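You operate a simulated robot arm through the tools that you are given. There is no shell and no other tool. Be economical: measure what you need, move in short steps, check, and stop when the job is done.

The job below is to be done with a simulated robot arm. You get a single attempt, and the scene is never put back.

TASK
Pump the right joint full and smooth it with the green jointer.
Fine: park the pump; leave the dial; spill none; put the jointer back in the holder.

It is judged by the outcome, as a careful person would: the job done as asked, and still so three seconds after it is handed in. It fails if anything else is knocked over, pushed out of place, dropped, spilled or broken.

THE ROBOT
A 7-joint arm with a two-finger parallel gripper, fixed in place. Base frame: the origin is at the foot of the arm, x ahead of it, y to its left, z up. Lengths are in m, angles in degrees, forces in N, time in s.
With the tool pointing down near the work surface it reaches from about 0.3 to 0.7 m from the base axis. Its first joint turns from -66.0 to 66.0 degrees. Payload 1.57 kg.
Tool frame: the origin (TCP) lies between the finger pads and is the grasp point; the fingertips stand 0.03 m ahead of it; z points along the fingers, y is the line along which they close. Largest opening 0.11 m; finger width 0.024, thickness 0.012; the body of the gripper, 0.048 by 0.112 m, starts 0.078 m behind the TCP.
Orientation is told as [roll, pitch, yaw] about the base's x, y, z axes, in that order, counted from this pose: with the fingers straight down and closing along the base's y, the tool's x points along the base's -x, its y along +y and its z along -z.

THE INTERFACE
- The arm moves only by the tool drive_tool. Its argument "series" is a list of rows, each an object of numbers (a shift or turn left out is 0, a gripper value left out holds the last): "dx", "dy", "dz": the shift along the base's x, y, z in m; "wx", "wy", "wz": the turn, a rotation vector about the base's x, y, z in degrees; "fingers": the gripper command, from -1 (fully open) to 1 (shut), values between in proportion. In form: [{"dx": .., "dy": .., "dz": .., "wx": .., "wy": .., "wz": .., "fingers": ..}, ...]. A call has 1 to 20 rows; each row is the pose to reach, as a shift and turn from the pose commanded when the call began. Each row takes 0.2 s and may step no farther than 0.05 m and 8.6 degrees from the row before; otherwise, or with a gripper value out of range, the whole call is refused. Where a pose cannot be reached the arm comes as near as it can. A force on the tool above 60 N (or 10 N above the force at the start of the call, whichever is more), or a blocked arm, ends the call early, and 0.2 s more pass. Each finger travels about 0.108 m/s and halts on what it meets, pressing with about 26 N; the grip force reading is that of the motor and also rises with nothing between the fingers. The clock runs only during rows and for 0.2 s after the last one: add rows that repeat a pose to give the fingers time. The reply holds the time, the measured pose of the TCP, the force on the tool along the base axes, the opening and the grip force, in the units named above and with some noise, and new pictures: "pictures" is both (left out), scene, wrist or none.
- Cameras (640 x 400 px; columns grow to the right, rows downward): "scene" is fixed at [0.1778, -0.4017, 1.4089]; the picture's right is [0.63, -0.78, 0.00], its down [-0.39, -0.32, -0.86] and it looks along [0.67, 0.54, -0.51] (base axes); focal length 253 px, centre (320, 200). "wrist" rides on the gripper at [0.07, 0.016, -0.141] in the tool frame; the picture's right is [-0.23, 0.97, 0.00], its down [-0.86, -0.20, -0.48] and it looks along [-0.47, -0.11, 0.88] (tool axes); focal length 222 px, centre (320, 200). There is no depth. A picture from a camera that has moved, and an enlarged one, comes with that camera's place and axes in the base frame and with its lens.
- inspect(camera, box): a new picture of the part [left, top, right, bottom] of that camera's present view, enlarged. The clock stands still meanwhile.
- job_done(): hands the job in; it is judged then, once.

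Go step by step. Nothing tells you positions but the pictures and the camera data: compare them with the known pose of the tool, close in by small moves and look again before you grip or let go. The budget is 120 turns and 170 pictures, counting those below and the enlarged ones. Unless the task says otherwise, let go and move clear before handing in, and close with one line.

The tools are called after ">>>" by a JSON object that holds its "method" and its "body". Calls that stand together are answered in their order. drive_tool: Moves the arm, as the interface text tells. Its arguments: {"type":"object","properties":{"series":{"type":"array"},"pictures":{"type":"string","enum":["both","scene","wrist","none"]}},"required":["series"]} The other tools are called the same way: inspect (camera, box) takes an enlarged picture of a part of a camera's view; job_done () hands the job in.

At the start:

```text
time: 0.0
tcp_pos: [0.3337, -0.2075, 1.2835]
ee_rot: [0.1, 0.1, 0.0]
ft_force: [-0.3, 1.0, -0.7]
gripper_width: 0.1101
gripper_force: 0.1
```

scene: 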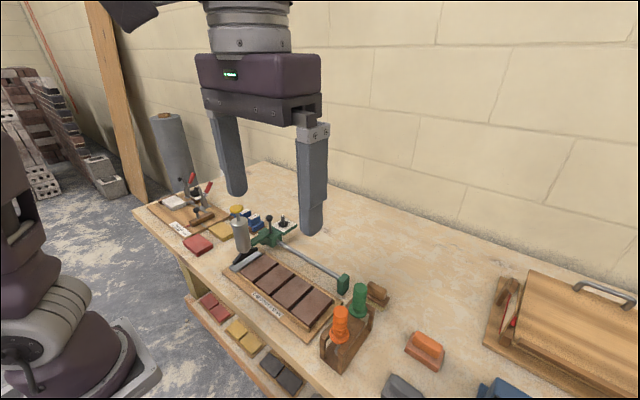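
wrist: 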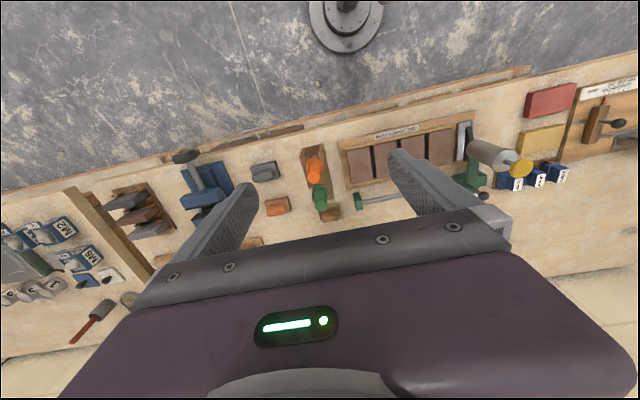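

I see a brick panel with joints, a green pump mechanism with a dial, and two jointers (orange, green) in a holder. I'll look closer before moving.

>>> {"method": "inspect", "body": {"camera": "scene", "box": [210, 190, 390, 370]}}

>>> {"method": "inspect", "body": {"camera": "wrist", "box": [290, 90, 550, 230]}}

>>> {"method": "inspect", "body": {"camera": "scene", "box": [140, 160, 310, 270]}}

```text
2.22 times, centred on (300, 280) of scene
camera zoom: at [0.1778, -0.4017, 1.4089], right [0.63, -0.78, 0.0], down [-0.39, -0.32, -0.86], along [0.67, 0.54, -0.51], focal length 563 px, centre (364, 22)
```

zoom: 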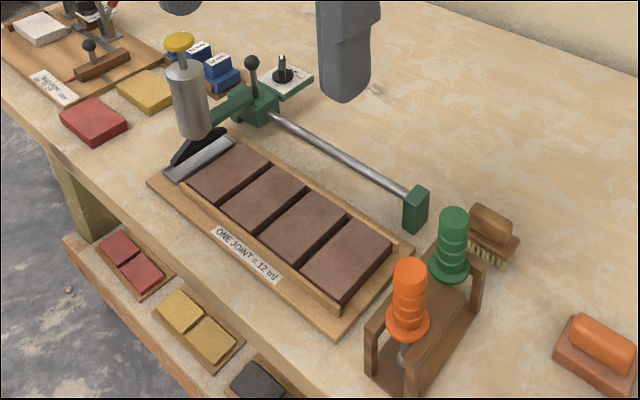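

```text
2.46 times, centred on (420, 160) of wrist
camera zoom: at [0.2643, -0.191, 1.4248], right [0.23, 0.97, 0.0], down [0.86, -0.2, 0.48], along [0.47, -0.11, -0.88], focal length 547 px, centre (74, 298)
```

zoom: 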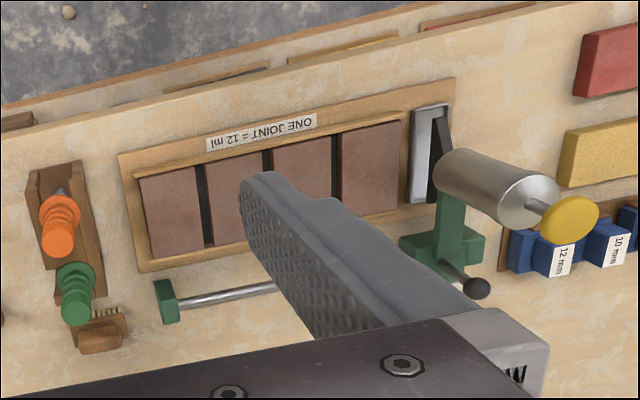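

```text
3.64 times, centred on (225, 215) of scene
camera zoom: at [0.1778, -0.4017, 1.4089], right [0.63, -0.78, 0.0], down [-0.39, -0.32, -0.86], along [0.67, 0.54, -0.51], focal length 921 px, centre (666, 146)
```

zoom: 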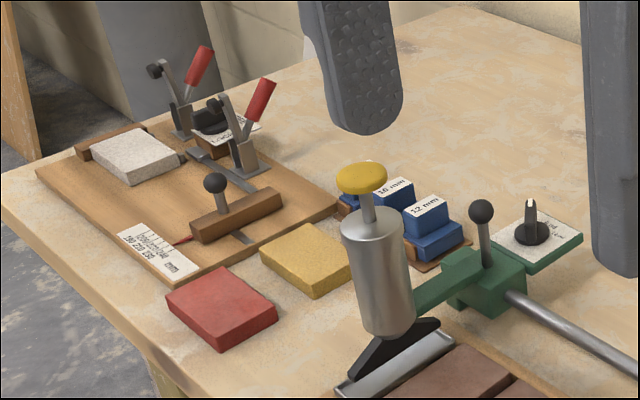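

The right joint (nearest the robot's right, −y) is the one by the jointer holder. I'll shift the camera left above the pump to read the dial and triangulate positions.

>>> {"method": "drive_tool", "body": {"series": [{"dy": 0.05}, {"dy": 0.1}, {"dy": 0.15}, {"dy": 0.2}, {"dy": 0.25}, {"dy": 0.25}]}}

```text
time: 1.4
tcp_pos: [0.3335, 0.0437, 1.2833]
ee_rot: [-0.2, 0.0, 0.0]
ft_force: [0.2, 1.0, -0.6]
gripper_width: 0.1102
gripper_force: 0.0
camera wrist: at [0.2641, 0.0591, 1.4243], right [0.23, 0.97, 0.0], down [0.86, -0.2, 0.48], along [0.47, -0.11, -0.88], focal length 222 px, centre (320, 200)
```

scene: 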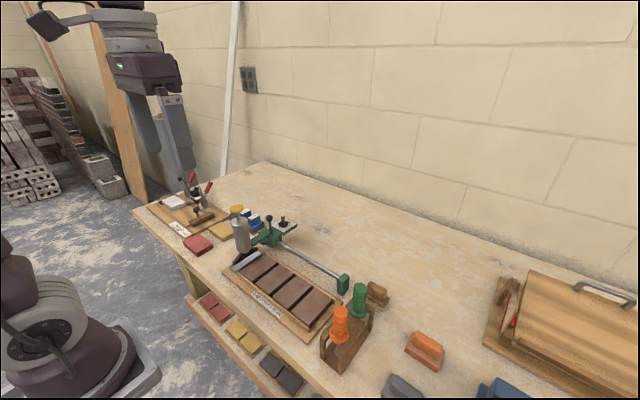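
wrist: 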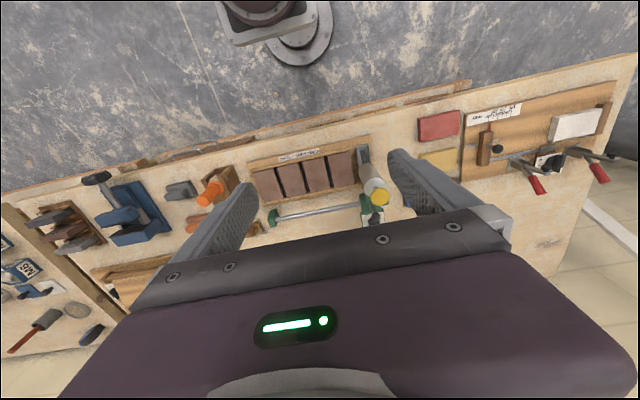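

The view is now closer above the pump. I'll enlarge the pump and the dial.

>>> {"method": "inspect", "body": {"camera": "wrist", "box": [240, 130, 410, 236]}}

>>> {"method": "inspect", "body": {"camera": "scene", "box": [225, 195, 305, 245]}}

>>> {"method": "inspect", "body": {"camera": "scene", "box": [265, 210, 305, 235]}}

```text
3.76 times, centred on (325, 183) of wrist
camera zoom: at [0.2641, 0.0591, 1.4243], right [0.23, 0.97, 0.0], down [0.86, -0.2, 0.48], along [0.47, -0.11, -0.88], focal length 836 px, centre (301, 264)
```

zoom: 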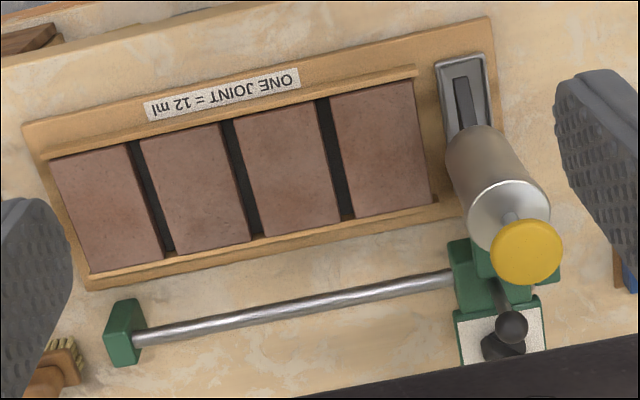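

```text
8.00 times, centred on (265, 220) of scene
camera zoom: at [0.1778, -0.4017, 1.4089], right [0.63, -0.78, 0.0], down [-0.39, -0.32, -0.86], along [0.67, 0.54, -0.51], focal length 2027 px, centre (760, 40)
```

zoom: 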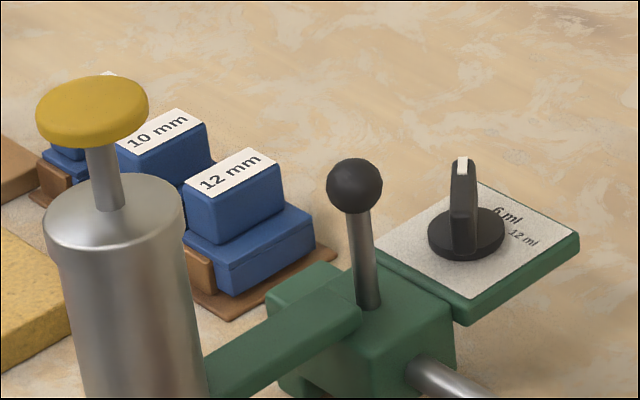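

```text
16.00 times, centred on (285, 222) of scene
camera zoom: at [0.1778, -0.4017, 1.4089], right [0.63, -0.78, 0.0], down [-0.39, -0.32, -0.86], along [0.67, 0.54, -0.51], focal length 4054 px, centre (880, -160)
```

zoom: 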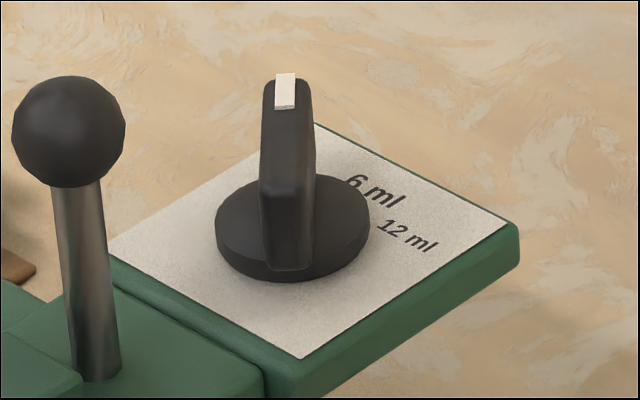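

The dial's pointer is seen end-on from here. I'll move further ahead so that the wrist camera sees the dial from above.

>>> {"method": "drive_tool", "body": {"series": [{"dx": 0.05}, {"dx": 0.1}, {"dx": 0.15}, {"dx": 0.2, "dy": 0.03}, {"dx": 0.2, "dy": 0.03}], "pictures": "wrist"}}

```text
refused: row 4 steps farther than a row can; nothing moved
```

Nothing moved; I'll shorten that step.

>>> {"method": "drive_tool", "body": {"series": [{"dx": 0.05}, {"dx": 0.1}, {"dx": 0.15}, {"dx": 0.19, "dy": 0.02}, {"dx": 0.2, "dy": 0.03}, {"dx": 0.2, "dy": 0.03}], "pictures": "wrist"}}

```text
time: 2.8
tcp_pos: [0.5219, 0.0632, 1.2818]
ee_rot: [0.1, -0.1, -0.1]
ft_force: [-0.2, 0.2, -0.4]
gripper_width: 0.1098
gripper_force: 0.1
out of reach, approached as far as the arm can: row 5, 6
camera wrist: at [0.4535, 0.0794, 1.4232], right [0.23, 0.97, 0.0], down [0.85, -0.2, 0.48], along [0.47, -0.11, -0.88], focal length 222 px, centre (320, 200)
```

wrist: 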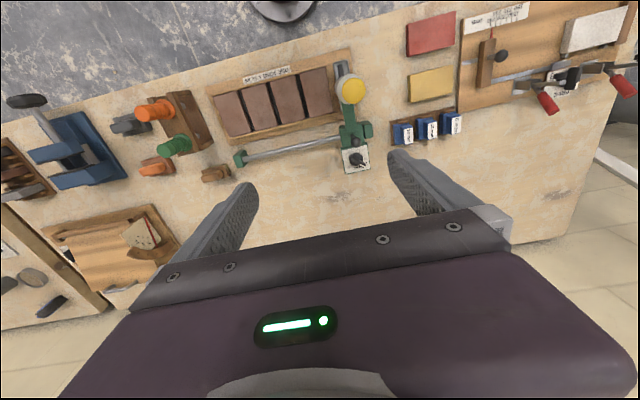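

>>> {"method": "inspect", "body": {"camera": "wrist", "box": [335, 135, 379, 179]}}

>>> {"method": "inspect", "body": {"camera": "wrist", "box": [200, 50, 400, 180]}}

```text
9.09 times, centred on (357, 157) of wrist
camera zoom: at [0.4535, 0.0794, 1.4232], right [0.23, 0.97, 0.0], down [0.85, -0.2, 0.48], along [0.47, -0.11, -0.88], focal length 2019 px, centre (-16, 591)
```

zoom: 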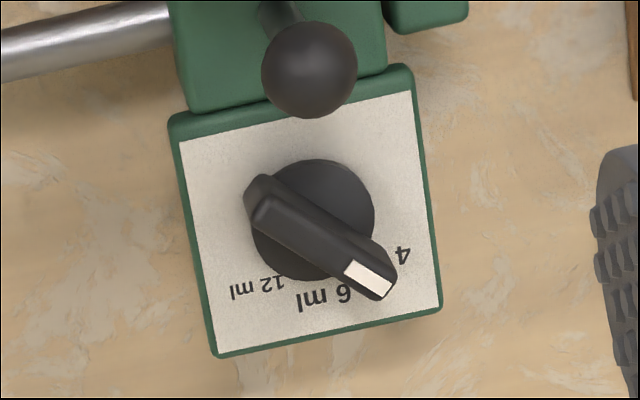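

```text
3.08 times, centred on (300, 115) of wrist
camera zoom: at [0.4535, 0.0794, 1.4232], right [0.23, 0.97, 0.0], down [0.85, -0.2, 0.48], along [0.47, -0.11, -0.88], focal length 684 px, centre (382, 462)
```

zoom: 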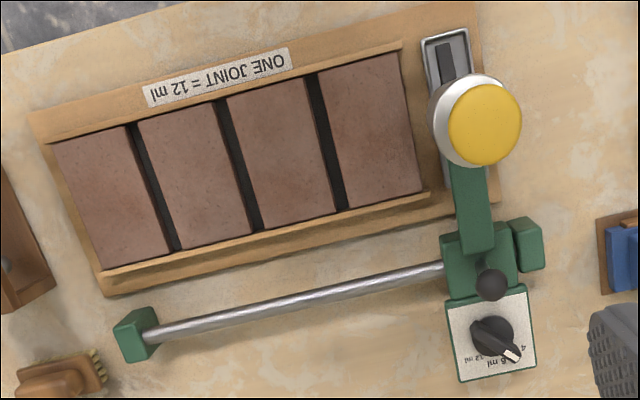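

The dial points to 4 ml, so 12 ml needs three strokes. I estimate the carriage knob at (0.582, 0.124, 0.972), the yellow cap at (0.481, 0.124, 1.056), and the right joint at y≈−0.098. I'll move above the knob, staying high.

>>> {"method": "drive_tool", "body": {"series": [{"dz": -0.045, "fingers": -1}, {"dz": -0.09, "dx": 0.01, "dy": 0.01}, {"dz": -0.13, "dx": 0.03, "dy": 0.03, "fingers": -0.2}, {"dz": -0.16, "dx": 0.05, "dy": 0.05, "fingers": -0.2}, {"dz": -0.18, "dx": 0.06, "dy": 0.06, "fingers": -0.2}, {"dz": -0.18, "dx": 0.06, "dy": 0.06, "fingers": -0.2}]}}

```text
time: 4.2
tcp_pos: [0.5832, 0.1233, 1.1041]
ee_rot: [0.1, 0.0, 0.1]
ft_force: [-0.5, -0.6, 0.4]
gripper_width: 0.0659
gripper_force: 0.0
camera wrist: at [0.5144, 0.1397, 1.2449], right [0.23, 0.97, 0.0], down [0.86, -0.2, 0.48], along [0.47, -0.11, -0.88], focal length 222 px, centre (320, 200)
```

scene: 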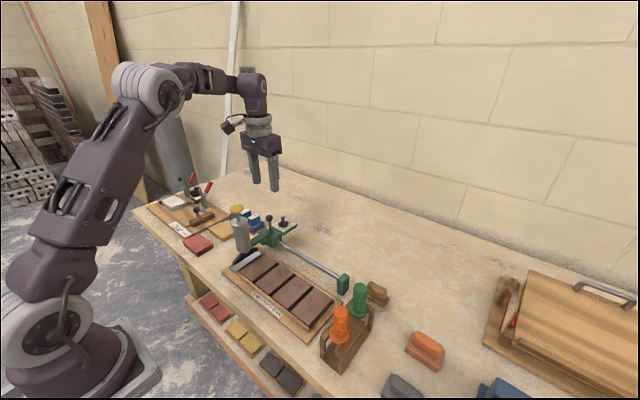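
wrist: 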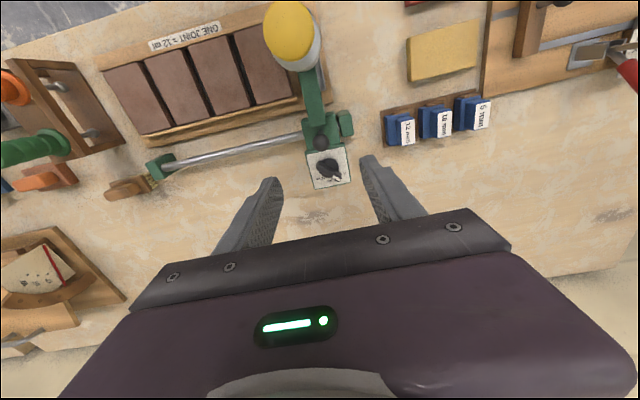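

The knob checks out at about (0.582, 0.125). Descending to it with fingers straddling in y.

>>> {"method": "drive_tool", "body": {"series": [{"dz": -0.045}, {"dz": -0.085}, {"dz": -0.11}, {"dz": -0.126}, {"dz": -0.126}]}}

```text
time: 5.4
tcp_pos: [0.5812, 0.1219, 0.9762]
ee_rot: [0.0, 0.0, 0.1]
ft_force: [-0.3, -0.2, -0.5]
gripper_width: 0.0662
gripper_force: 0.1
camera wrist: at [0.5134, 0.1392, 1.1176], right [0.23, 0.97, 0.0], down [0.86, -0.2, 0.48], along [0.47, -0.11, -0.88], focal length 222 px, centre (320, 200)
```

scene: 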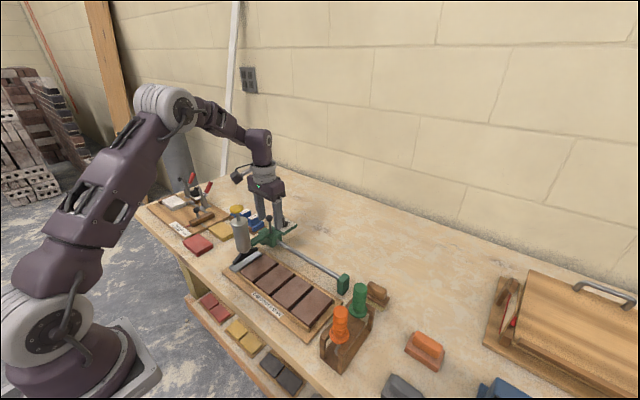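
wrist: 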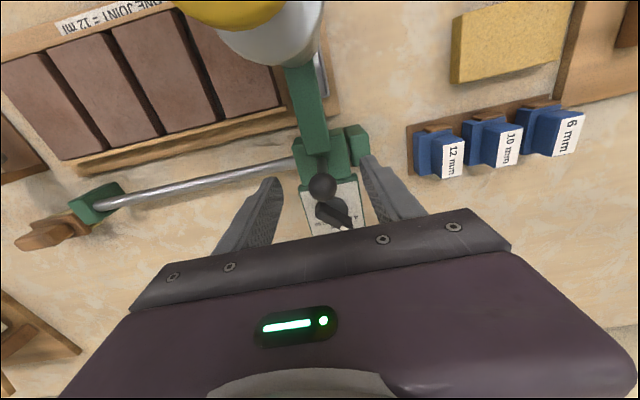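

The knob sits between the pads. Closing on it.

>>> {"method": "drive_tool", "body": {"series": [{"fingers": 0.3}, {"fingers": 1}, {"fingers": 1}]}}

>>> {"method": "inspect", "body": {"camera": "scene", "box": [220, 180, 300, 270]}}

```text
time: 6.2
tcp_pos: [0.5812, 0.1241, 0.9761]
ee_rot: [0.0, 0.1, 0.0]
ft_force: [0.3, 3.3, -2.3]
gripper_width: 0.0214
gripper_force: 34.2
camera wrist: at [0.5134, 0.1395, 1.1178], right [0.23, 0.97, 0.0], down [0.86, -0.2, 0.48], along [0.47, -0.11, -0.88], focal length 222 px, centre (320, 200)
```

scene: 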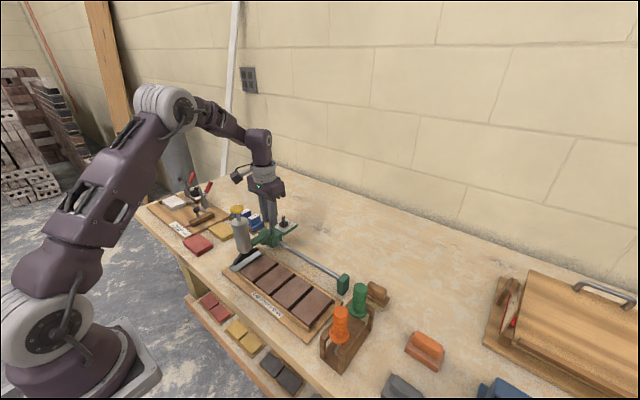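
wrist: 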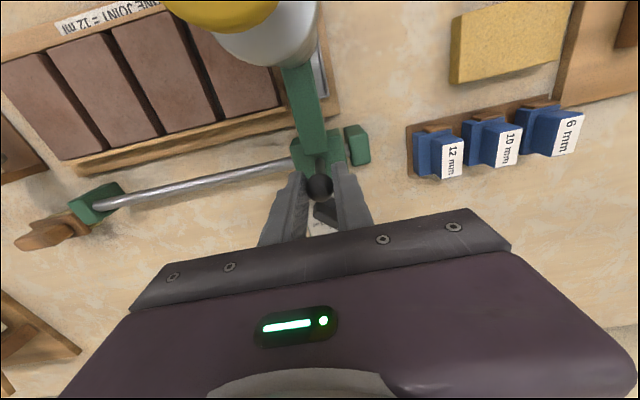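

```text
4.44 times, centred on (260, 225) of scene
camera zoom: at [0.1778, -0.4016, 1.4089], right [0.63, -0.78, 0.0], down [-0.39, -0.32, -0.86], along [0.67, 0.54, -0.51], focal length 1126 px, centre (587, 89)
```

zoom: 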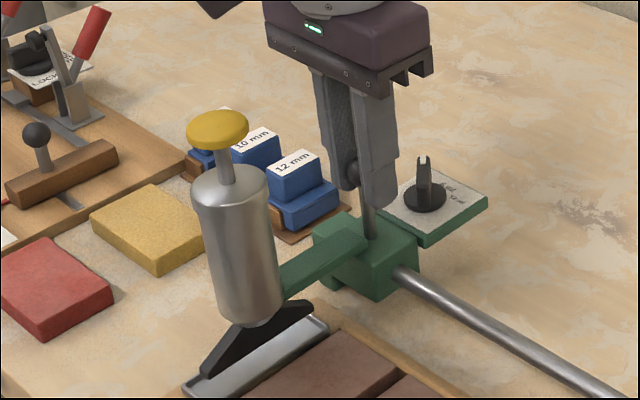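

The knob is gripped. A small test drag of 2 cm along −y.

>>> {"method": "drive_tool", "body": {"series": [{"dy": -0.007}, {"dy": -0.014}, {"dy": -0.02}, {"dy": -0.02}], "pictures": "none"}}

>>> {"method": "inspect", "body": {"camera": "scene", "box": [220, 180, 300, 270]}}

```text
time: 7.2
tcp_pos: [0.5818, 0.1019, 0.977]
ee_rot: [0.0, 0.1, 0.0]
ft_force: [-10.4, 0.2, 9.4]
gripper_width: 0.0214
gripper_force: 34.6
```

```text
4.44 times, centred on (260, 225) of scene
camera zoom: at [0.1773, -0.4017, 1.4089], right [0.63, -0.78, 0.0], down [-0.39, -0.32, -0.86], along [0.67, 0.54, -0.51], focal length 1126 px, centre (587, 89)
```

zoom: 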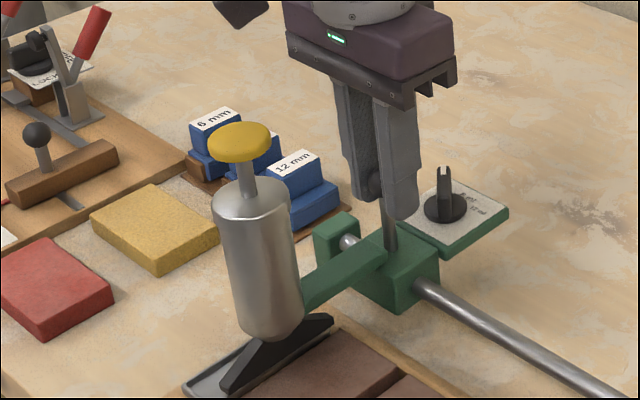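

It slides freely. Continuing toward the right joint, stopping a little short to look.

>>> {"method": "drive_tool", "body": {"series": [{"dy": -0.02}, {"dy": -0.04}, {"dy": -0.06}, {"dy": -0.08}, {"dy": -0.1}, {"dy": -0.12}, {"dy": -0.14}, {"dy": -0.16}, {"dy": -0.175}, {"dy": -0.175}]}}

>>> {"method": "inspect", "body": {"camera": "scene", "box": [230, 200, 360, 345]}}

```text
time: 9.4
tcp_pos: [0.581, -0.0725, 0.9771]
ee_rot: [0.0, 0.0, 0.0]
ft_force: [-11.9, -1.0, 10.6]
gripper_width: 0.0212
gripper_force: 34.2
camera wrist: at [0.5137, -0.0564, 1.1175], right [0.23, 0.97, 0.0], down [0.85, -0.2, 0.48], along [0.47, -0.11, -0.88], focal length 222 px, centre (320, 200)
```

scene: 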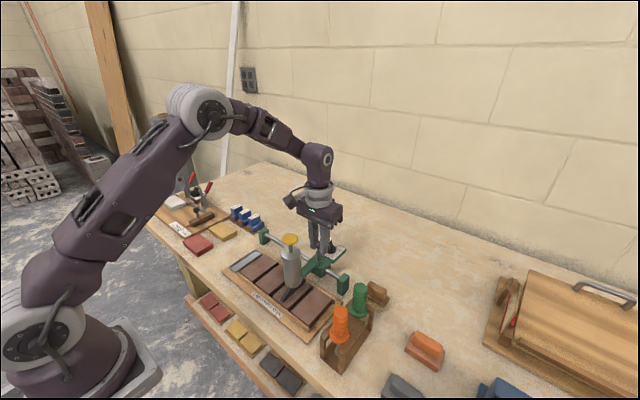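
wrist: 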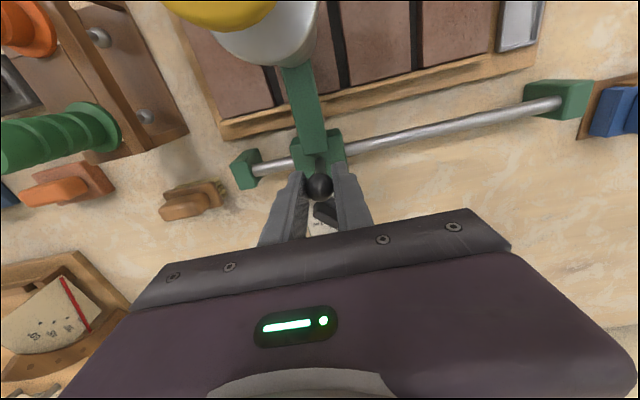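

```text
2.76 times, centred on (295, 272) of scene
camera zoom: at [0.1772, -0.4017, 1.409], right [0.63, -0.78, 0.0], down [-0.39, -0.32, -0.86], along [0.67, 0.54, -0.51], focal length 699 px, centre (389, 0)
```

zoom: 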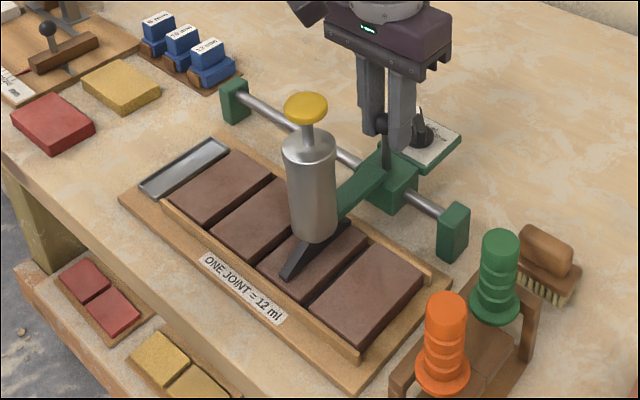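

The nozzle is over the brick just left of the right joint. Moving on 2.3 cm, then checking alignment.

>>> {"method": "drive_tool", "body": {"series": [{"dy": -0.01}, {"dy": -0.018}, {"dy": -0.023}, {"dy": -0.023}]}}

>>> {"method": "inspect", "body": {"camera": "scene", "box": [265, 260, 345, 335]}}

```text
time: 10.4
tcp_pos: [0.582, -0.0955, 0.9755]
ee_rot: [0.0, -0.1, 0.1]
ft_force: [-12.2, -0.1, 10.4]
gripper_width: 0.0213
gripper_force: 34.6
camera wrist: at [0.5139, -0.079, 1.1175], right [0.23, 0.97, 0.0], down [0.85, -0.2, 0.48], along [0.47, -0.11, -0.88], focal length 222 px, centre (320, 200)
```

scene: 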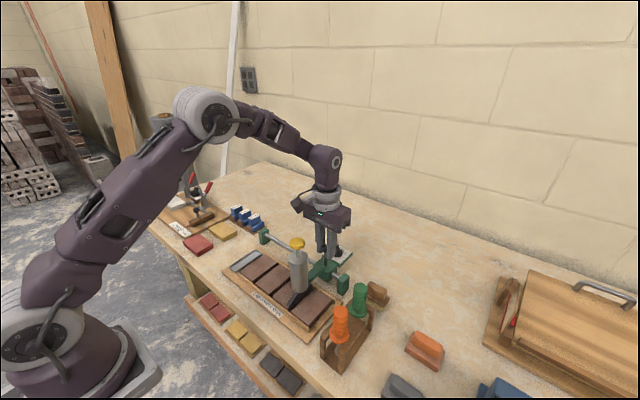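
wrist: 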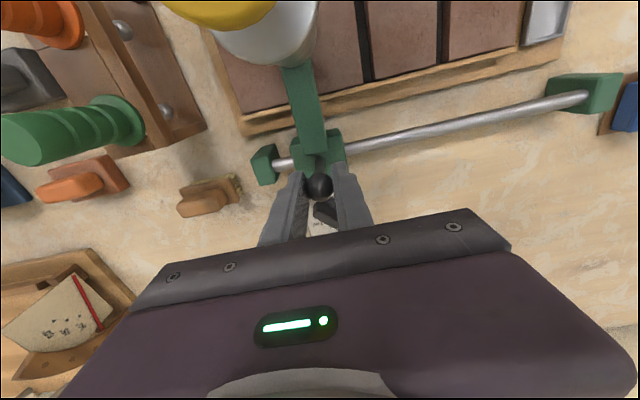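

```text
5.33 times, centred on (305, 298) of scene
camera zoom: at [0.1772, -0.4017, 1.409], right [0.63, -0.78, 0.0], down [-0.39, -0.32, -0.86], along [0.67, 0.54, -0.51], focal length 1351 px, centre (400, -320)
```

zoom: 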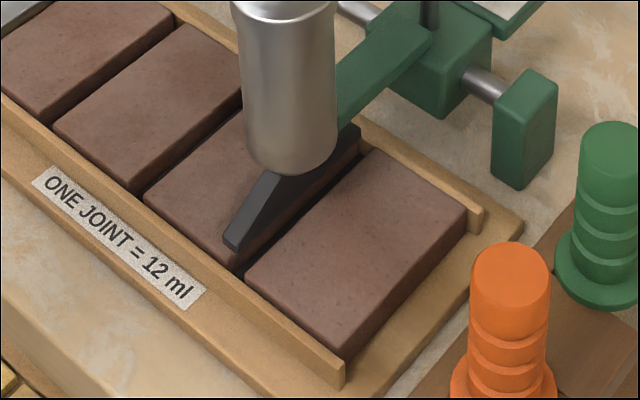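

The nozzle seems several millimetres short (joint y≈−0.102). I'll shift 7 mm more, then release and look straight along the joint with the wrist camera.

>>> {"method": "drive_tool", "body": {"series": [{"dy": -0.004}, {"dy": -0.007}, {"dy": -0.007}, {"dy": -0.007, "fingers": -0.2}, {"dy": -0.007, "fingers": -0.2}], "pictures": "none"}}

>>> {"method": "inspect", "body": {"camera": "scene", "box": [265, 250, 345, 335]}}

```text
time: 11.6
tcp_pos: [0.5839, -0.1024, 0.9759]
ee_rot: [0.0, 0.1, 0.0]
ft_force: [0.7, -0.4, 0.7]
gripper_width: 0.0659
gripper_force: 0.2
```

```text
4.71 times, centred on (305, 292) of scene
camera zoom: at [0.1778, -0.4017, 1.4089], right [0.63, -0.78, 0.0], down [-0.39, -0.32, -0.86], along [0.67, 0.54, -0.51], focal length 1192 px, centre (391, -235)
```

zoom: 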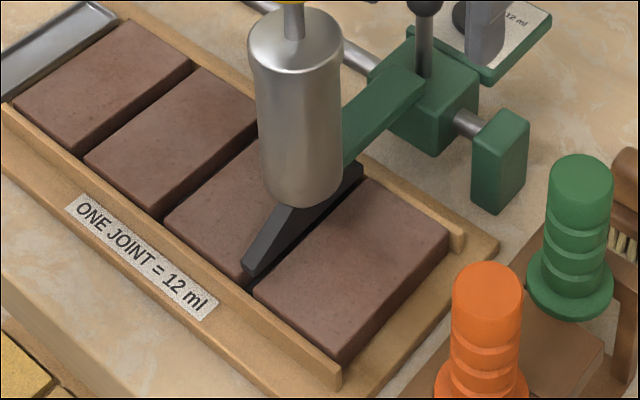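

Nearly over the joint now. Raising clear and moving back to look along the joint.

>>> {"method": "drive_tool", "body": {"series": [{"dz": 0.05}, {"dz": 0.1}, {"dz": 0.15}, {"dz": 0.19}, {"dz": 0.19, "dx": -0.05}, {"dz": 0.19, "dx": -0.1}, {"dz": 0.19, "dx": -0.15}, {"dz": 0.19, "dx": -0.2}, {"dz": 0.19, "dx": -0.25, "dy": -0.01}, {"dz": 0.19, "dx": -0.26, "dy": -0.016}, {"dz": 0.19, "dx": -0.26, "dy": -0.016}], "pictures": "wrist"}}

>>> {"method": "inspect", "body": {"camera": "wrist", "box": [260, 130, 380, 205]}}

```text
refused: row 9 steps farther than a row can; nothing moved
```

```text
5.33 times, centred on (320, 168) of wrist
camera zoom: at [0.5141, -0.0859, 1.1174], right [0.23, 0.97, 0.0], down [0.85, -0.2, 0.48], along [0.47, -0.11, -0.88], focal length 1185 px, centre (320, 373)
```

zoom: 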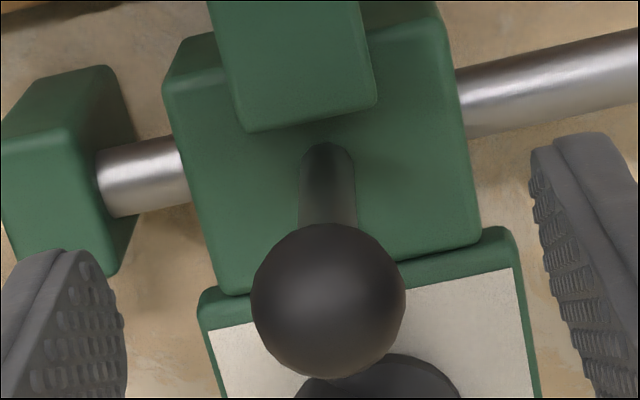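

One row was too long; repeating with a shorter step.

>>> {"method": "drive_tool", "body": {"series": [{"dz": 0.05}, {"dz": 0.1}, {"dz": 0.15}, {"dz": 0.19}, {"dz": 0.19, "dx": -0.05}, {"dz": 0.19, "dx": -0.1}, {"dz": 0.19, "dx": -0.15}, {"dz": 0.19, "dx": -0.2}, {"dz": 0.19, "dx": -0.24, "dy": -0.01}, {"dz": 0.19, "dx": -0.26, "dy": -0.016}, {"dz": 0.19, "dx": -0.26, "dy": -0.016}], "pictures": "wrist"}}

>>> {"method": "inspect", "body": {"camera": "wrist", "box": [260, 130, 380, 205]}}

```text
time: 14.0
tcp_pos: [0.3211, -0.1186, 1.1658]
ee_rot: [-0.1, 0.0, 0.0]
ft_force: [1.0, -0.3, 0.0]
gripper_width: 0.0662
gripper_force: 0.0
camera wrist: at [0.2537, -0.1019, 1.3075], right [0.23, 0.97, 0.0], down [0.86, -0.2, 0.48], along [0.47, -0.11, -0.88], focal length 222 px, centre (320, 200)
```

wrist: 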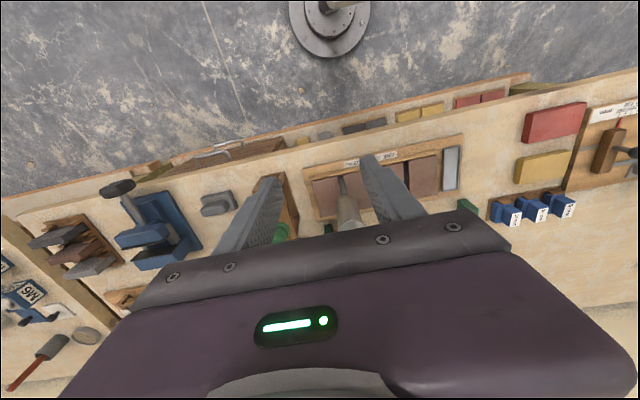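

```text
5.33 times, centred on (320, 168) of wrist
camera zoom: at [0.2537, -0.1019, 1.3075], right [0.23, 0.97, 0.0], down [0.86, -0.2, 0.48], along [0.47, -0.11, -0.88], focal length 1185 px, centre (320, 373)
```

zoom: 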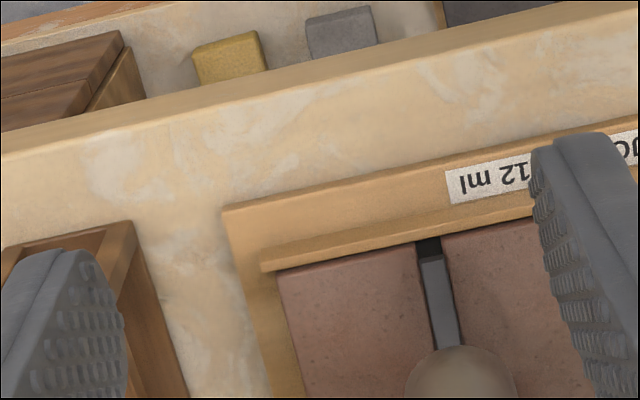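

>>> {"method": "inspect", "body": {"camera": "wrist", "box": [325, 168, 365, 198]}}

```text
13.33 times, centred on (345, 183) of wrist
camera zoom: at [0.2537, -0.1019, 1.3075], right [0.23, 0.97, 0.0], down [0.86, -0.2, 0.48], along [0.47, -0.11, -0.88], focal length 2962 px, centre (-13, 427)
```

zoom: 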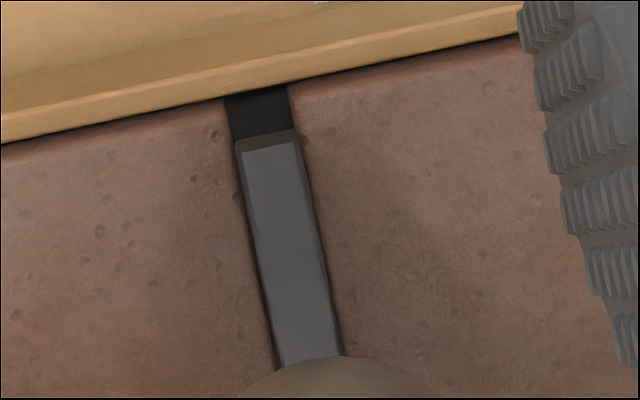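

The nozzle sits squarely over the right joint. Now I close the fingers and go above the yellow cap at about (0.481, −0.102, 1.056).

>>> {"method": "drive_tool", "body": {"series": [{"fingers": 1, "dx": 0.04}, {"dx": 0.08, "dy": 0.0166}, {"dx": 0.12, "dy": 0.0166}, {"dx": 0.16, "dy": 0.0166}, {"dx": 0.16, "dy": 0.0166, "dz": -0.03}, {"dx": 0.16, "dy": 0.0166, "dz": -0.05}, {"dx": 0.16, "dy": 0.0166, "dz": -0.05}]}}

>>> {"method": "inspect", "body": {"camera": "scene", "box": [260, 200, 350, 310]}}

>>> {"method": "inspect", "body": {"camera": "wrist", "box": [250, 130, 390, 220]}}

```text
time: 15.6
tcp_pos: [0.4826, -0.1012, 1.1166]
ee_rot: [0.1, 0.0, 0.0]
ft_force: [-1.1, -0.2, -1.3]
gripper_width: 0.0003
gripper_force: 20.8
camera wrist: at [0.4138, -0.0853, 1.2575], right [0.23, 0.97, 0.0], down [0.86, -0.2, 0.48], along [0.47, -0.11, -0.88], focal length 222 px, centre (320, 200)
```

scene: 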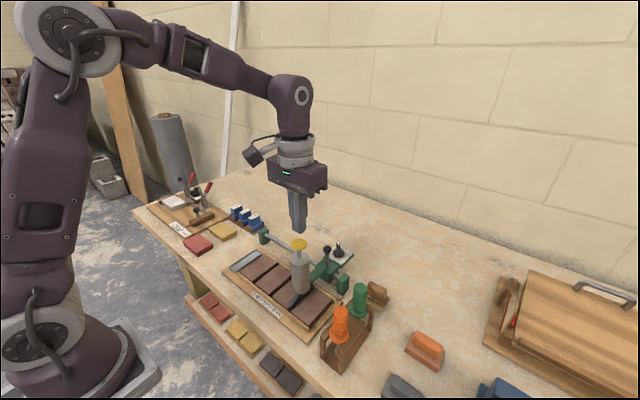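
wrist: 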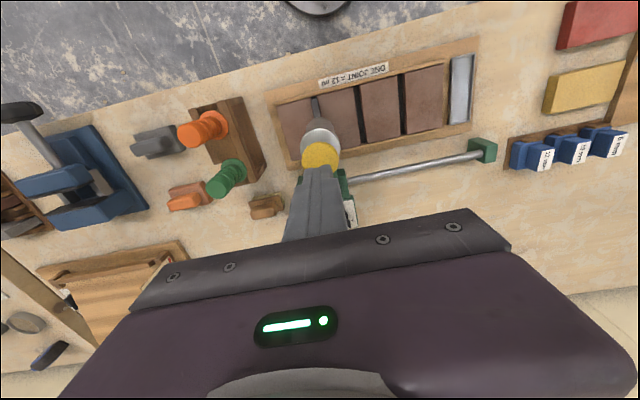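

```text
3.64 times, centred on (305, 255) of scene
camera zoom: at [0.1778, -0.4017, 1.4089], right [0.63, -0.78, 0.0], down [-0.39, -0.32, -0.86], along [0.67, 0.54, -0.51], focal length 921 px, centre (374, 0)
```

zoom: 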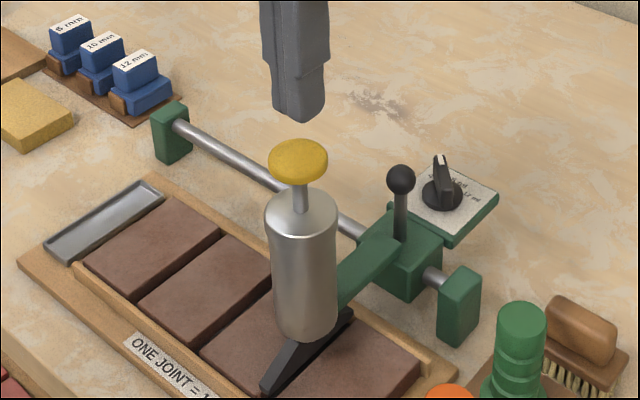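

```text
4.44 times, centred on (320, 175) of wrist
camera zoom: at [0.4138, -0.0853, 1.2575], right [0.23, 0.97, 0.0], down [0.86, -0.2, 0.48], along [0.47, -0.11, -0.88], focal length 987 px, centre (320, 311)
```

zoom: 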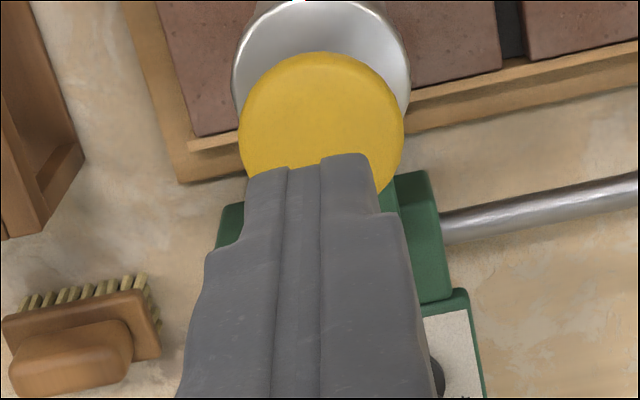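

The fingertips are over the cap. Pressing gently, first about 1 cm past expected contact, to feel the stroke.

>>> {"method": "drive_tool", "body": {"series": [{"dz": -0.015}, {"dz": -0.028}, {"dz": -0.034}, {"dz": -0.04}, {"dz": -0.04}], "pictures": "none"}}

>>> {"method": "inspect", "body": {"camera": "scene", "box": [260, 200, 350, 310]}}

```text
time: 16.8
tcp_pos: [0.4827, -0.1027, 1.0773]
ee_rot: [-0.2, -0.3, 0.0]
ft_force: [-2.0, -0.1, 26.9]
gripper_width: 0.0
gripper_force: 21.3
```

```text
3.64 times, centred on (305, 255) of scene
camera zoom: at [0.1773, -0.4016, 1.409], right [0.63, -0.78, 0.0], down [-0.39, -0.32, -0.86], along [0.67, 0.54, -0.51], focal length 921 px, centre (374, 0)
```

zoom: 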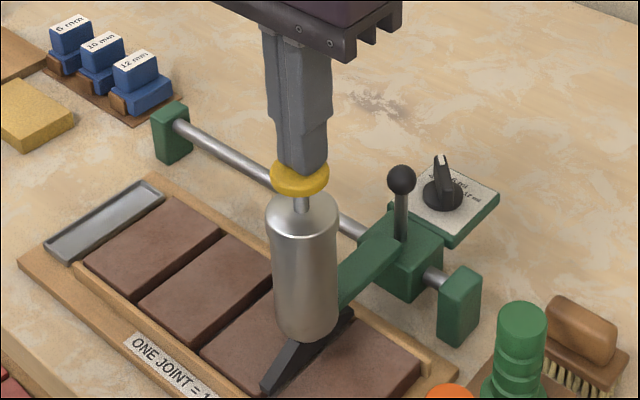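

The cap is moving down with 27 N. Continuing to the bottom of the stroke.

>>> {"method": "drive_tool", "body": {"series": [{"dz": -0.004}, {"dz": -0.007}, {"dz": -0.01}, {"dz": -0.013}, {"dz": -0.013}], "pictures": "none"}}

>>> {"method": "inspect", "body": {"camera": "scene", "box": [260, 200, 350, 310]}}

```text
time: 17.3
tcp_pos: [0.4824, -0.1025, 1.0763]
ee_rot: [-0.2, -0.5, 0.1]
ft_force: [-10.1, 1.8, 38.7]
gripper_width: 0.0
gripper_force: 21.7
stopped in row 2: the force on the tool passed its limit (the readings are from after the stop); the commanded pose is now the measured one
```

```text
3.64 times, centred on (305, 255) of scene
camera zoom: at [0.1768, -0.4015, 1.4091], right [0.63, -0.78, 0.0], down [-0.39, -0.32, -0.86], along [0.67, 0.54, -0.51], focal length 921 px, centre (374, 0)
```

zoom: 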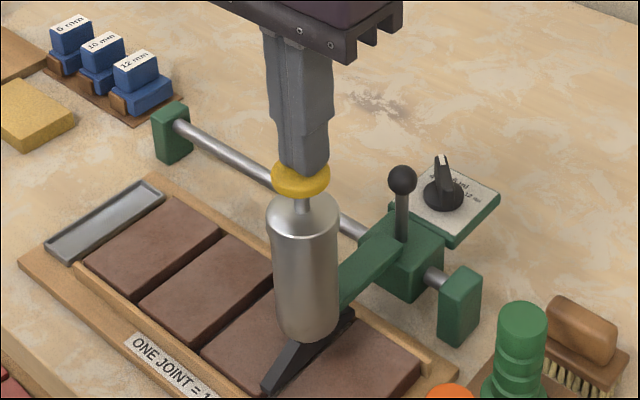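

The plunger hit a stop near 1.076, with about a centimetre of stroke used, probably set by the dial. I'll check the joint for mortar.

>>> {"method": "inspect", "body": {"camera": "scene", "box": [285, 270, 335, 310]}}

>>> {"method": "inspect", "body": {"camera": "wrist", "box": [230, 60, 400, 220]}}

```text
10.00 times, centred on (310, 290) of scene
camera zoom: at [0.1768, -0.4015, 1.4091], right [0.63, -0.78, 0.0], down [-0.39, -0.32, -0.86], along [0.67, 0.54, -0.51], focal length 2534 px, centre (420, -700)
```

zoom: 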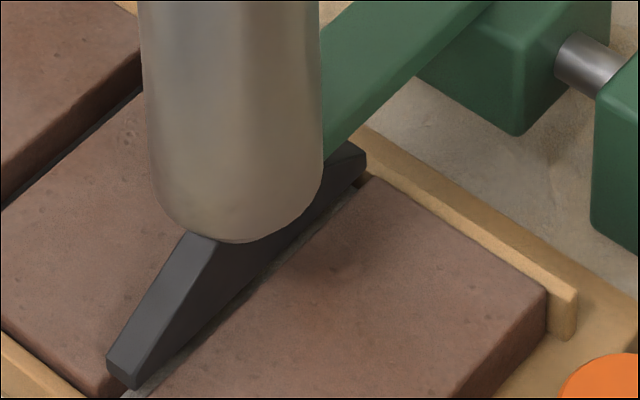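

```text
2.50 times, centred on (315, 140) of wrist
camera zoom: at [0.4129, -0.0858, 1.2172], right [0.23, 0.97, 0.0], down [0.85, -0.2, 0.49], along [0.47, -0.11, -0.87], focal length 555 px, centre (332, 350)
```

zoom: 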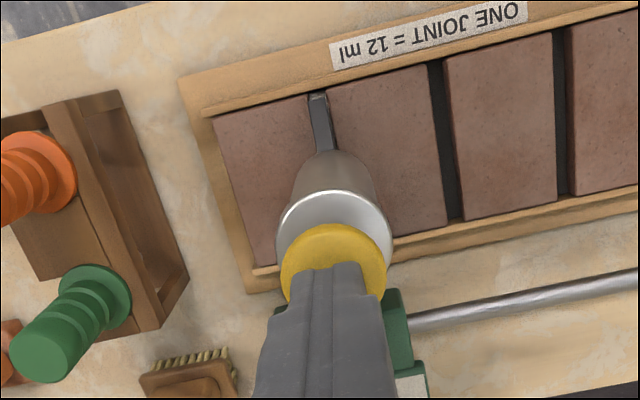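

Grey mortar shows in the joint. Releasing upward so that the plunger can return, then checking.

>>> {"method": "drive_tool", "body": {"series": [{"dz": 0.01}, {"dz": 0.025}, {"dz": 0.04}, {"dz": 0.04}, {"dz": 0.04}], "pictures": "none"}}

>>> {"method": "inspect", "body": {"camera": "scene", "box": [260, 200, 350, 310]}}

>>> {"method": "inspect", "body": {"camera": "wrist", "box": [290, 80, 350, 130]}}

```text
time: 18.5
tcp_pos: [0.4834, -0.1029, 1.1149]
ee_rot: [-0.2, -0.3, 0.0]
ft_force: [-0.6, -0.8, 0.5]
gripper_width: 0.0
gripper_force: 21.7
```

```text
3.64 times, centred on (305, 255) of scene
camera zoom: at [0.1778, -0.4017, 1.4089], right [0.63, -0.78, 0.0], down [-0.39, -0.32, -0.86], along [0.67, 0.54, -0.51], focal length 921 px, centre (374, 0)
```

zoom: 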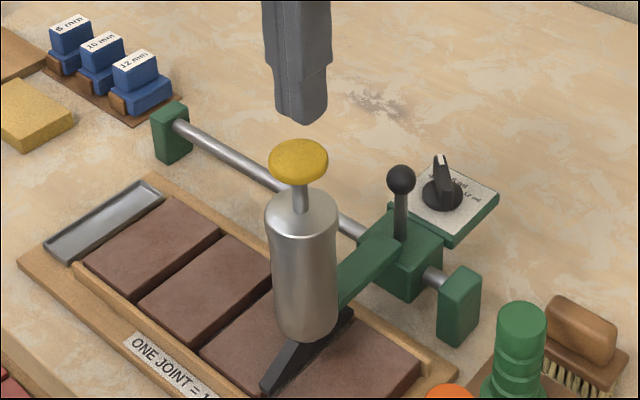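

```text
8.00 times, centred on (320, 105) of wrist
camera zoom: at [0.4138, -0.0861, 1.2552], right [0.23, 0.97, 0.0], down [0.85, -0.2, 0.48], along [0.47, -0.11, -0.88], focal length 1777 px, centre (320, 960)
```

zoom: 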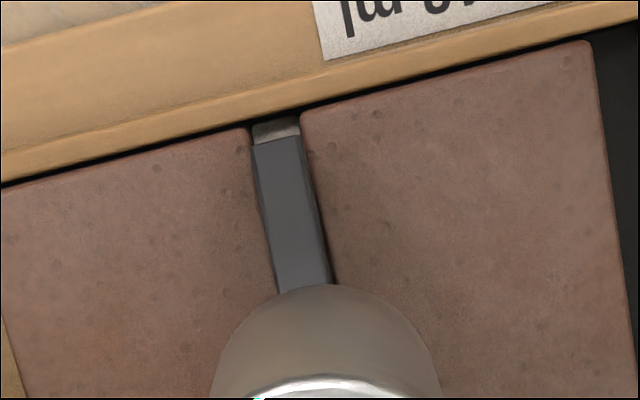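

The plunger sprang back and one dose is in. Second stroke, the same way.

>>> {"method": "drive_tool", "body": {"series": [{"dz": -0.015}, {"dz": -0.027}, {"dz": -0.033}, {"dz": -0.038}, {"dz": -0.041}, {"dz": -0.042}], "pictures": "none"}}

>>> {"method": "inspect", "body": {"camera": "scene", "box": [260, 200, 350, 310]}}

```text
time: 20.0
tcp_pos: [0.4828, -0.1024, 1.0766]
ee_rot: [-0.3, -0.8, 0.1]
ft_force: [-10.7, 2.2, 37.2]
gripper_width: 0.0001
gripper_force: 21.2
stopped in row 6: the force on the tool passed its limit (the readings are from after the stop); the commanded pose is now the measured one
```

```text
3.64 times, centred on (305, 255) of scene
camera zoom: at [0.1768, -0.4015, 1.4091], right [0.63, -0.78, 0.0], down [-0.39, -0.32, -0.86], along [0.67, 0.54, -0.51], focal length 921 px, centre (374, 0)
```

zoom: 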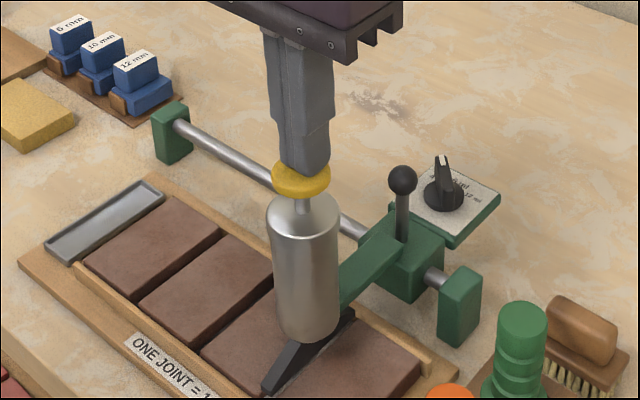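

Same stop reached. Raising and checking the level after stroke two.

>>> {"method": "drive_tool", "body": {"series": [{"dz": 0.01}, {"dz": 0.025}, {"dz": 0.04}, {"dz": 0.04}, {"dz": 0.04}], "pictures": "none"}}

>>> {"method": "inspect", "body": {"camera": "wrist", "box": [290, 80, 350, 130]}}

>>> {"method": "inspect", "body": {"camera": "scene", "box": [285, 270, 335, 310]}}

```text
time: 21.2
tcp_pos: [0.4827, -0.1031, 1.1144]
ee_rot: [-0.2, -0.5, 0.0]
ft_force: [-0.2, -0.5, 0.6]
gripper_width: 0.0
gripper_force: 21.7
```

```text
8.00 times, centred on (320, 105) of wrist
camera zoom: at [0.4135, -0.0862, 1.2555], right [0.23, 0.97, 0.0], down [0.85, -0.2, 0.49], along [0.48, -0.11, -0.87], focal length 1777 px, centre (320, 960)
```

zoom: 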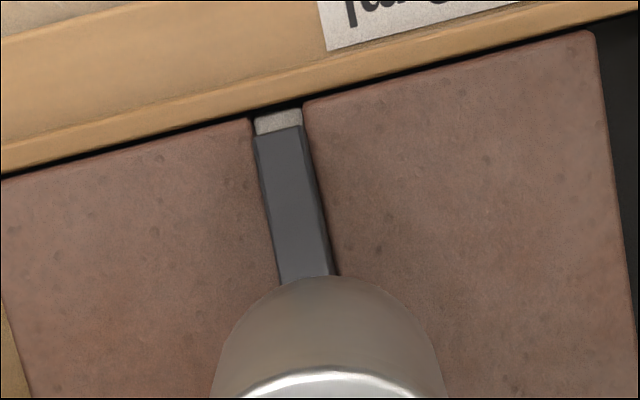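

```text
10.00 times, centred on (310, 290) of scene
camera zoom: at [0.1778, -0.4017, 1.4089], right [0.63, -0.78, 0.0], down [-0.39, -0.32, -0.86], along [0.67, 0.54, -0.51], focal length 2534 px, centre (420, -700)
```

zoom: 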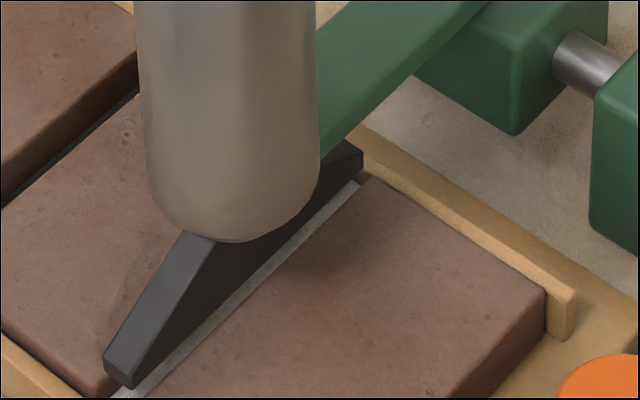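

The level has risen but isn't yet flush, consistent with 8 of 12 ml. Third and last stroke.

>>> {"method": "drive_tool", "body": {"series": [{"dz": -0.015}, {"dz": -0.027}, {"dz": -0.033}, {"dz": -0.038}, {"dz": -0.041}, {"dz": -0.042}], "pictures": "none"}}

>>> {"method": "drive_tool", "body": {"series": [{"dz": 0.01}, {"dz": 0.025}, {"dz": 0.04}, {"dz": 0.04}, {"dz": 0.04}], "pictures": "none"}}

>>> {"method": "inspect", "body": {"camera": "wrist", "box": [290, 80, 350, 130]}}

>>> {"method": "inspect", "body": {"camera": "scene", "box": [285, 270, 335, 310]}}

```text
time: 22.7
tcp_pos: [0.4831, -0.1042, 1.0765]
ee_rot: [-0.4, -1.1, 0.3]
ft_force: [-10.6, 2.0, 38.2]
gripper_width: 0.0
gripper_force: 21.7
stopped in row 6: the force on the tool passed its limit (the readings are from after the stop); the commanded pose is now the measured one
```

```text
time: 23.9
tcp_pos: [0.483, -0.1039, 1.1152]
ee_rot: [-0.4, -0.9, 0.2]
ft_force: [0.1, 0.3, 0.5]
gripper_width: 0.0001
gripper_force: 21.5
```

```text
8.00 times, centred on (320, 105) of wrist
camera zoom: at [0.4132, -0.0861, 1.2547], right [0.23, 0.97, 0.0], down [0.85, -0.2, 0.49], along [0.48, -0.11, -0.87], focal length 1777 px, centre (320, 960)
```

zoom: 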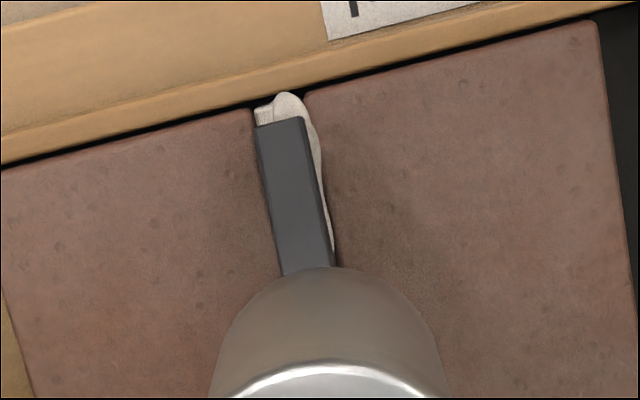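

```text
10.00 times, centred on (310, 290) of scene
camera zoom: at [0.1778, -0.4017, 1.4089], right [0.63, -0.78, 0.0], down [-0.39, -0.32, -0.86], along [0.67, 0.54, -0.51], focal length 2534 px, centre (420, -700)
```

zoom: 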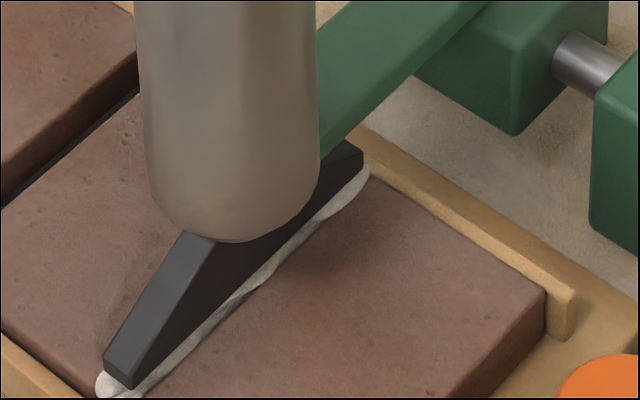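

The joint is full with a proud bead ready for smoothing. Now back to the carriage knob at about (0.583, −0.102), levelling the small tilt.

>>> {"method": "drive_tool", "body": {"series": [{"dz": 0.02}, {"dz": 0.02, "dx": 0.04, "wx": 0.4, "wy": 0.9}, {"dz": 0.02, "dx": 0.08, "wx": 0.4, "wy": 0.9}, {"dz": 0.02, "dx": 0.1, "dy": 0.002, "wx": 0.4, "wy": 0.9, "fingers": -0.2}, {"dz": 0.02, "dx": 0.1, "dy": 0.002, "wx": 0.4, "wy": 0.9, "fingers": -0.2}, {"dz": 0.02, "dx": 0.1, "dy": 0.002, "wx": 0.4, "wy": 0.9, "fingers": -0.2}]}}

```text
time: 25.3
tcp_pos: [0.5844, -0.1005, 1.1344]
ee_rot: [0.1, 0.1, 0.1]
ft_force: [0.3, -0.5, -0.3]
gripper_width: 0.066
gripper_force: 0.0
camera wrist: at [0.5158, -0.0847, 1.276], right [0.23, 0.97, 0.0], down [0.86, -0.2, 0.48], along [0.47, -0.11, -0.88], focal length 222 px, centre (320, 200)
```

scene: 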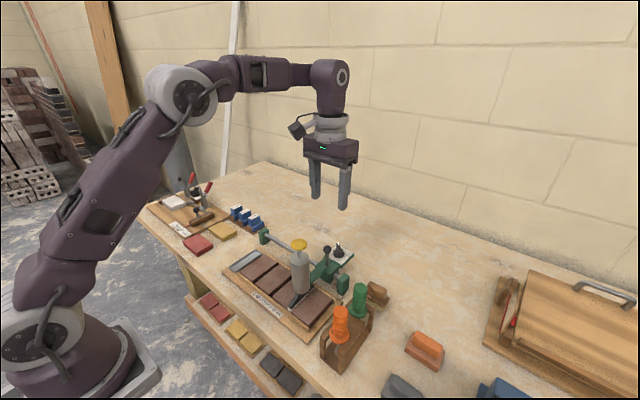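
wrist: 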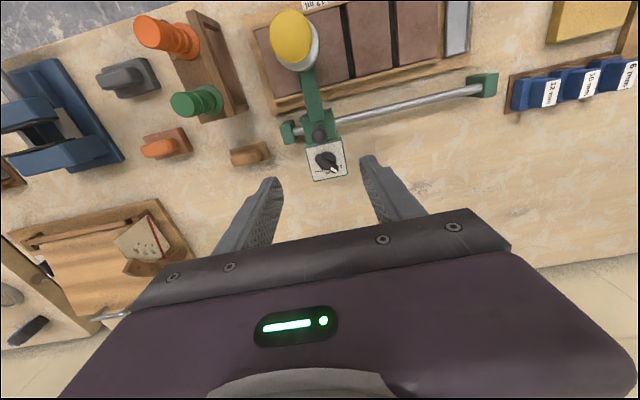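

Aligned; descending onto the knob and gripping.

>>> {"method": "drive_tool", "body": {"series": [{"dx": -0.002, "dz": -0.045}, {"dx": -0.002, "dz": -0.09}, {"dx": -0.002, "dz": -0.13}, {"dx": -0.002, "dz": -0.159}, {"dx": -0.002, "dz": -0.159}, {"dx": -0.002, "dz": -0.159, "fingers": 0.3}, {"dx": -0.002, "dz": -0.159, "fingers": 1}, {"dx": -0.002, "dz": -0.159, "fingers": 1}], "pictures": "wrist"}}

```text
time: 27.1
tcp_pos: [0.5836, -0.1003, 0.9757]
ee_rot: [0.0, 0.1, 0.1]
ft_force: [-0.4, -0.1, -6.0]
gripper_width: 0.0215
gripper_force: 34.2
camera wrist: at [0.514, -0.0847, 1.1175], right [0.23, 0.97, 0.0], down [0.86, -0.2, 0.48], along [0.47, -0.11, -0.88], focal length 222 px, centre (320, 200)
```

wrist: 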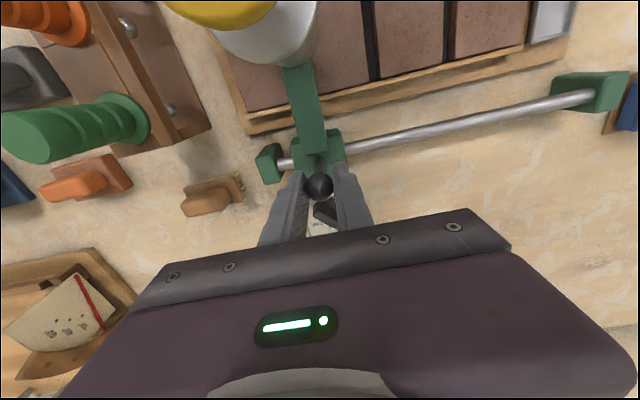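

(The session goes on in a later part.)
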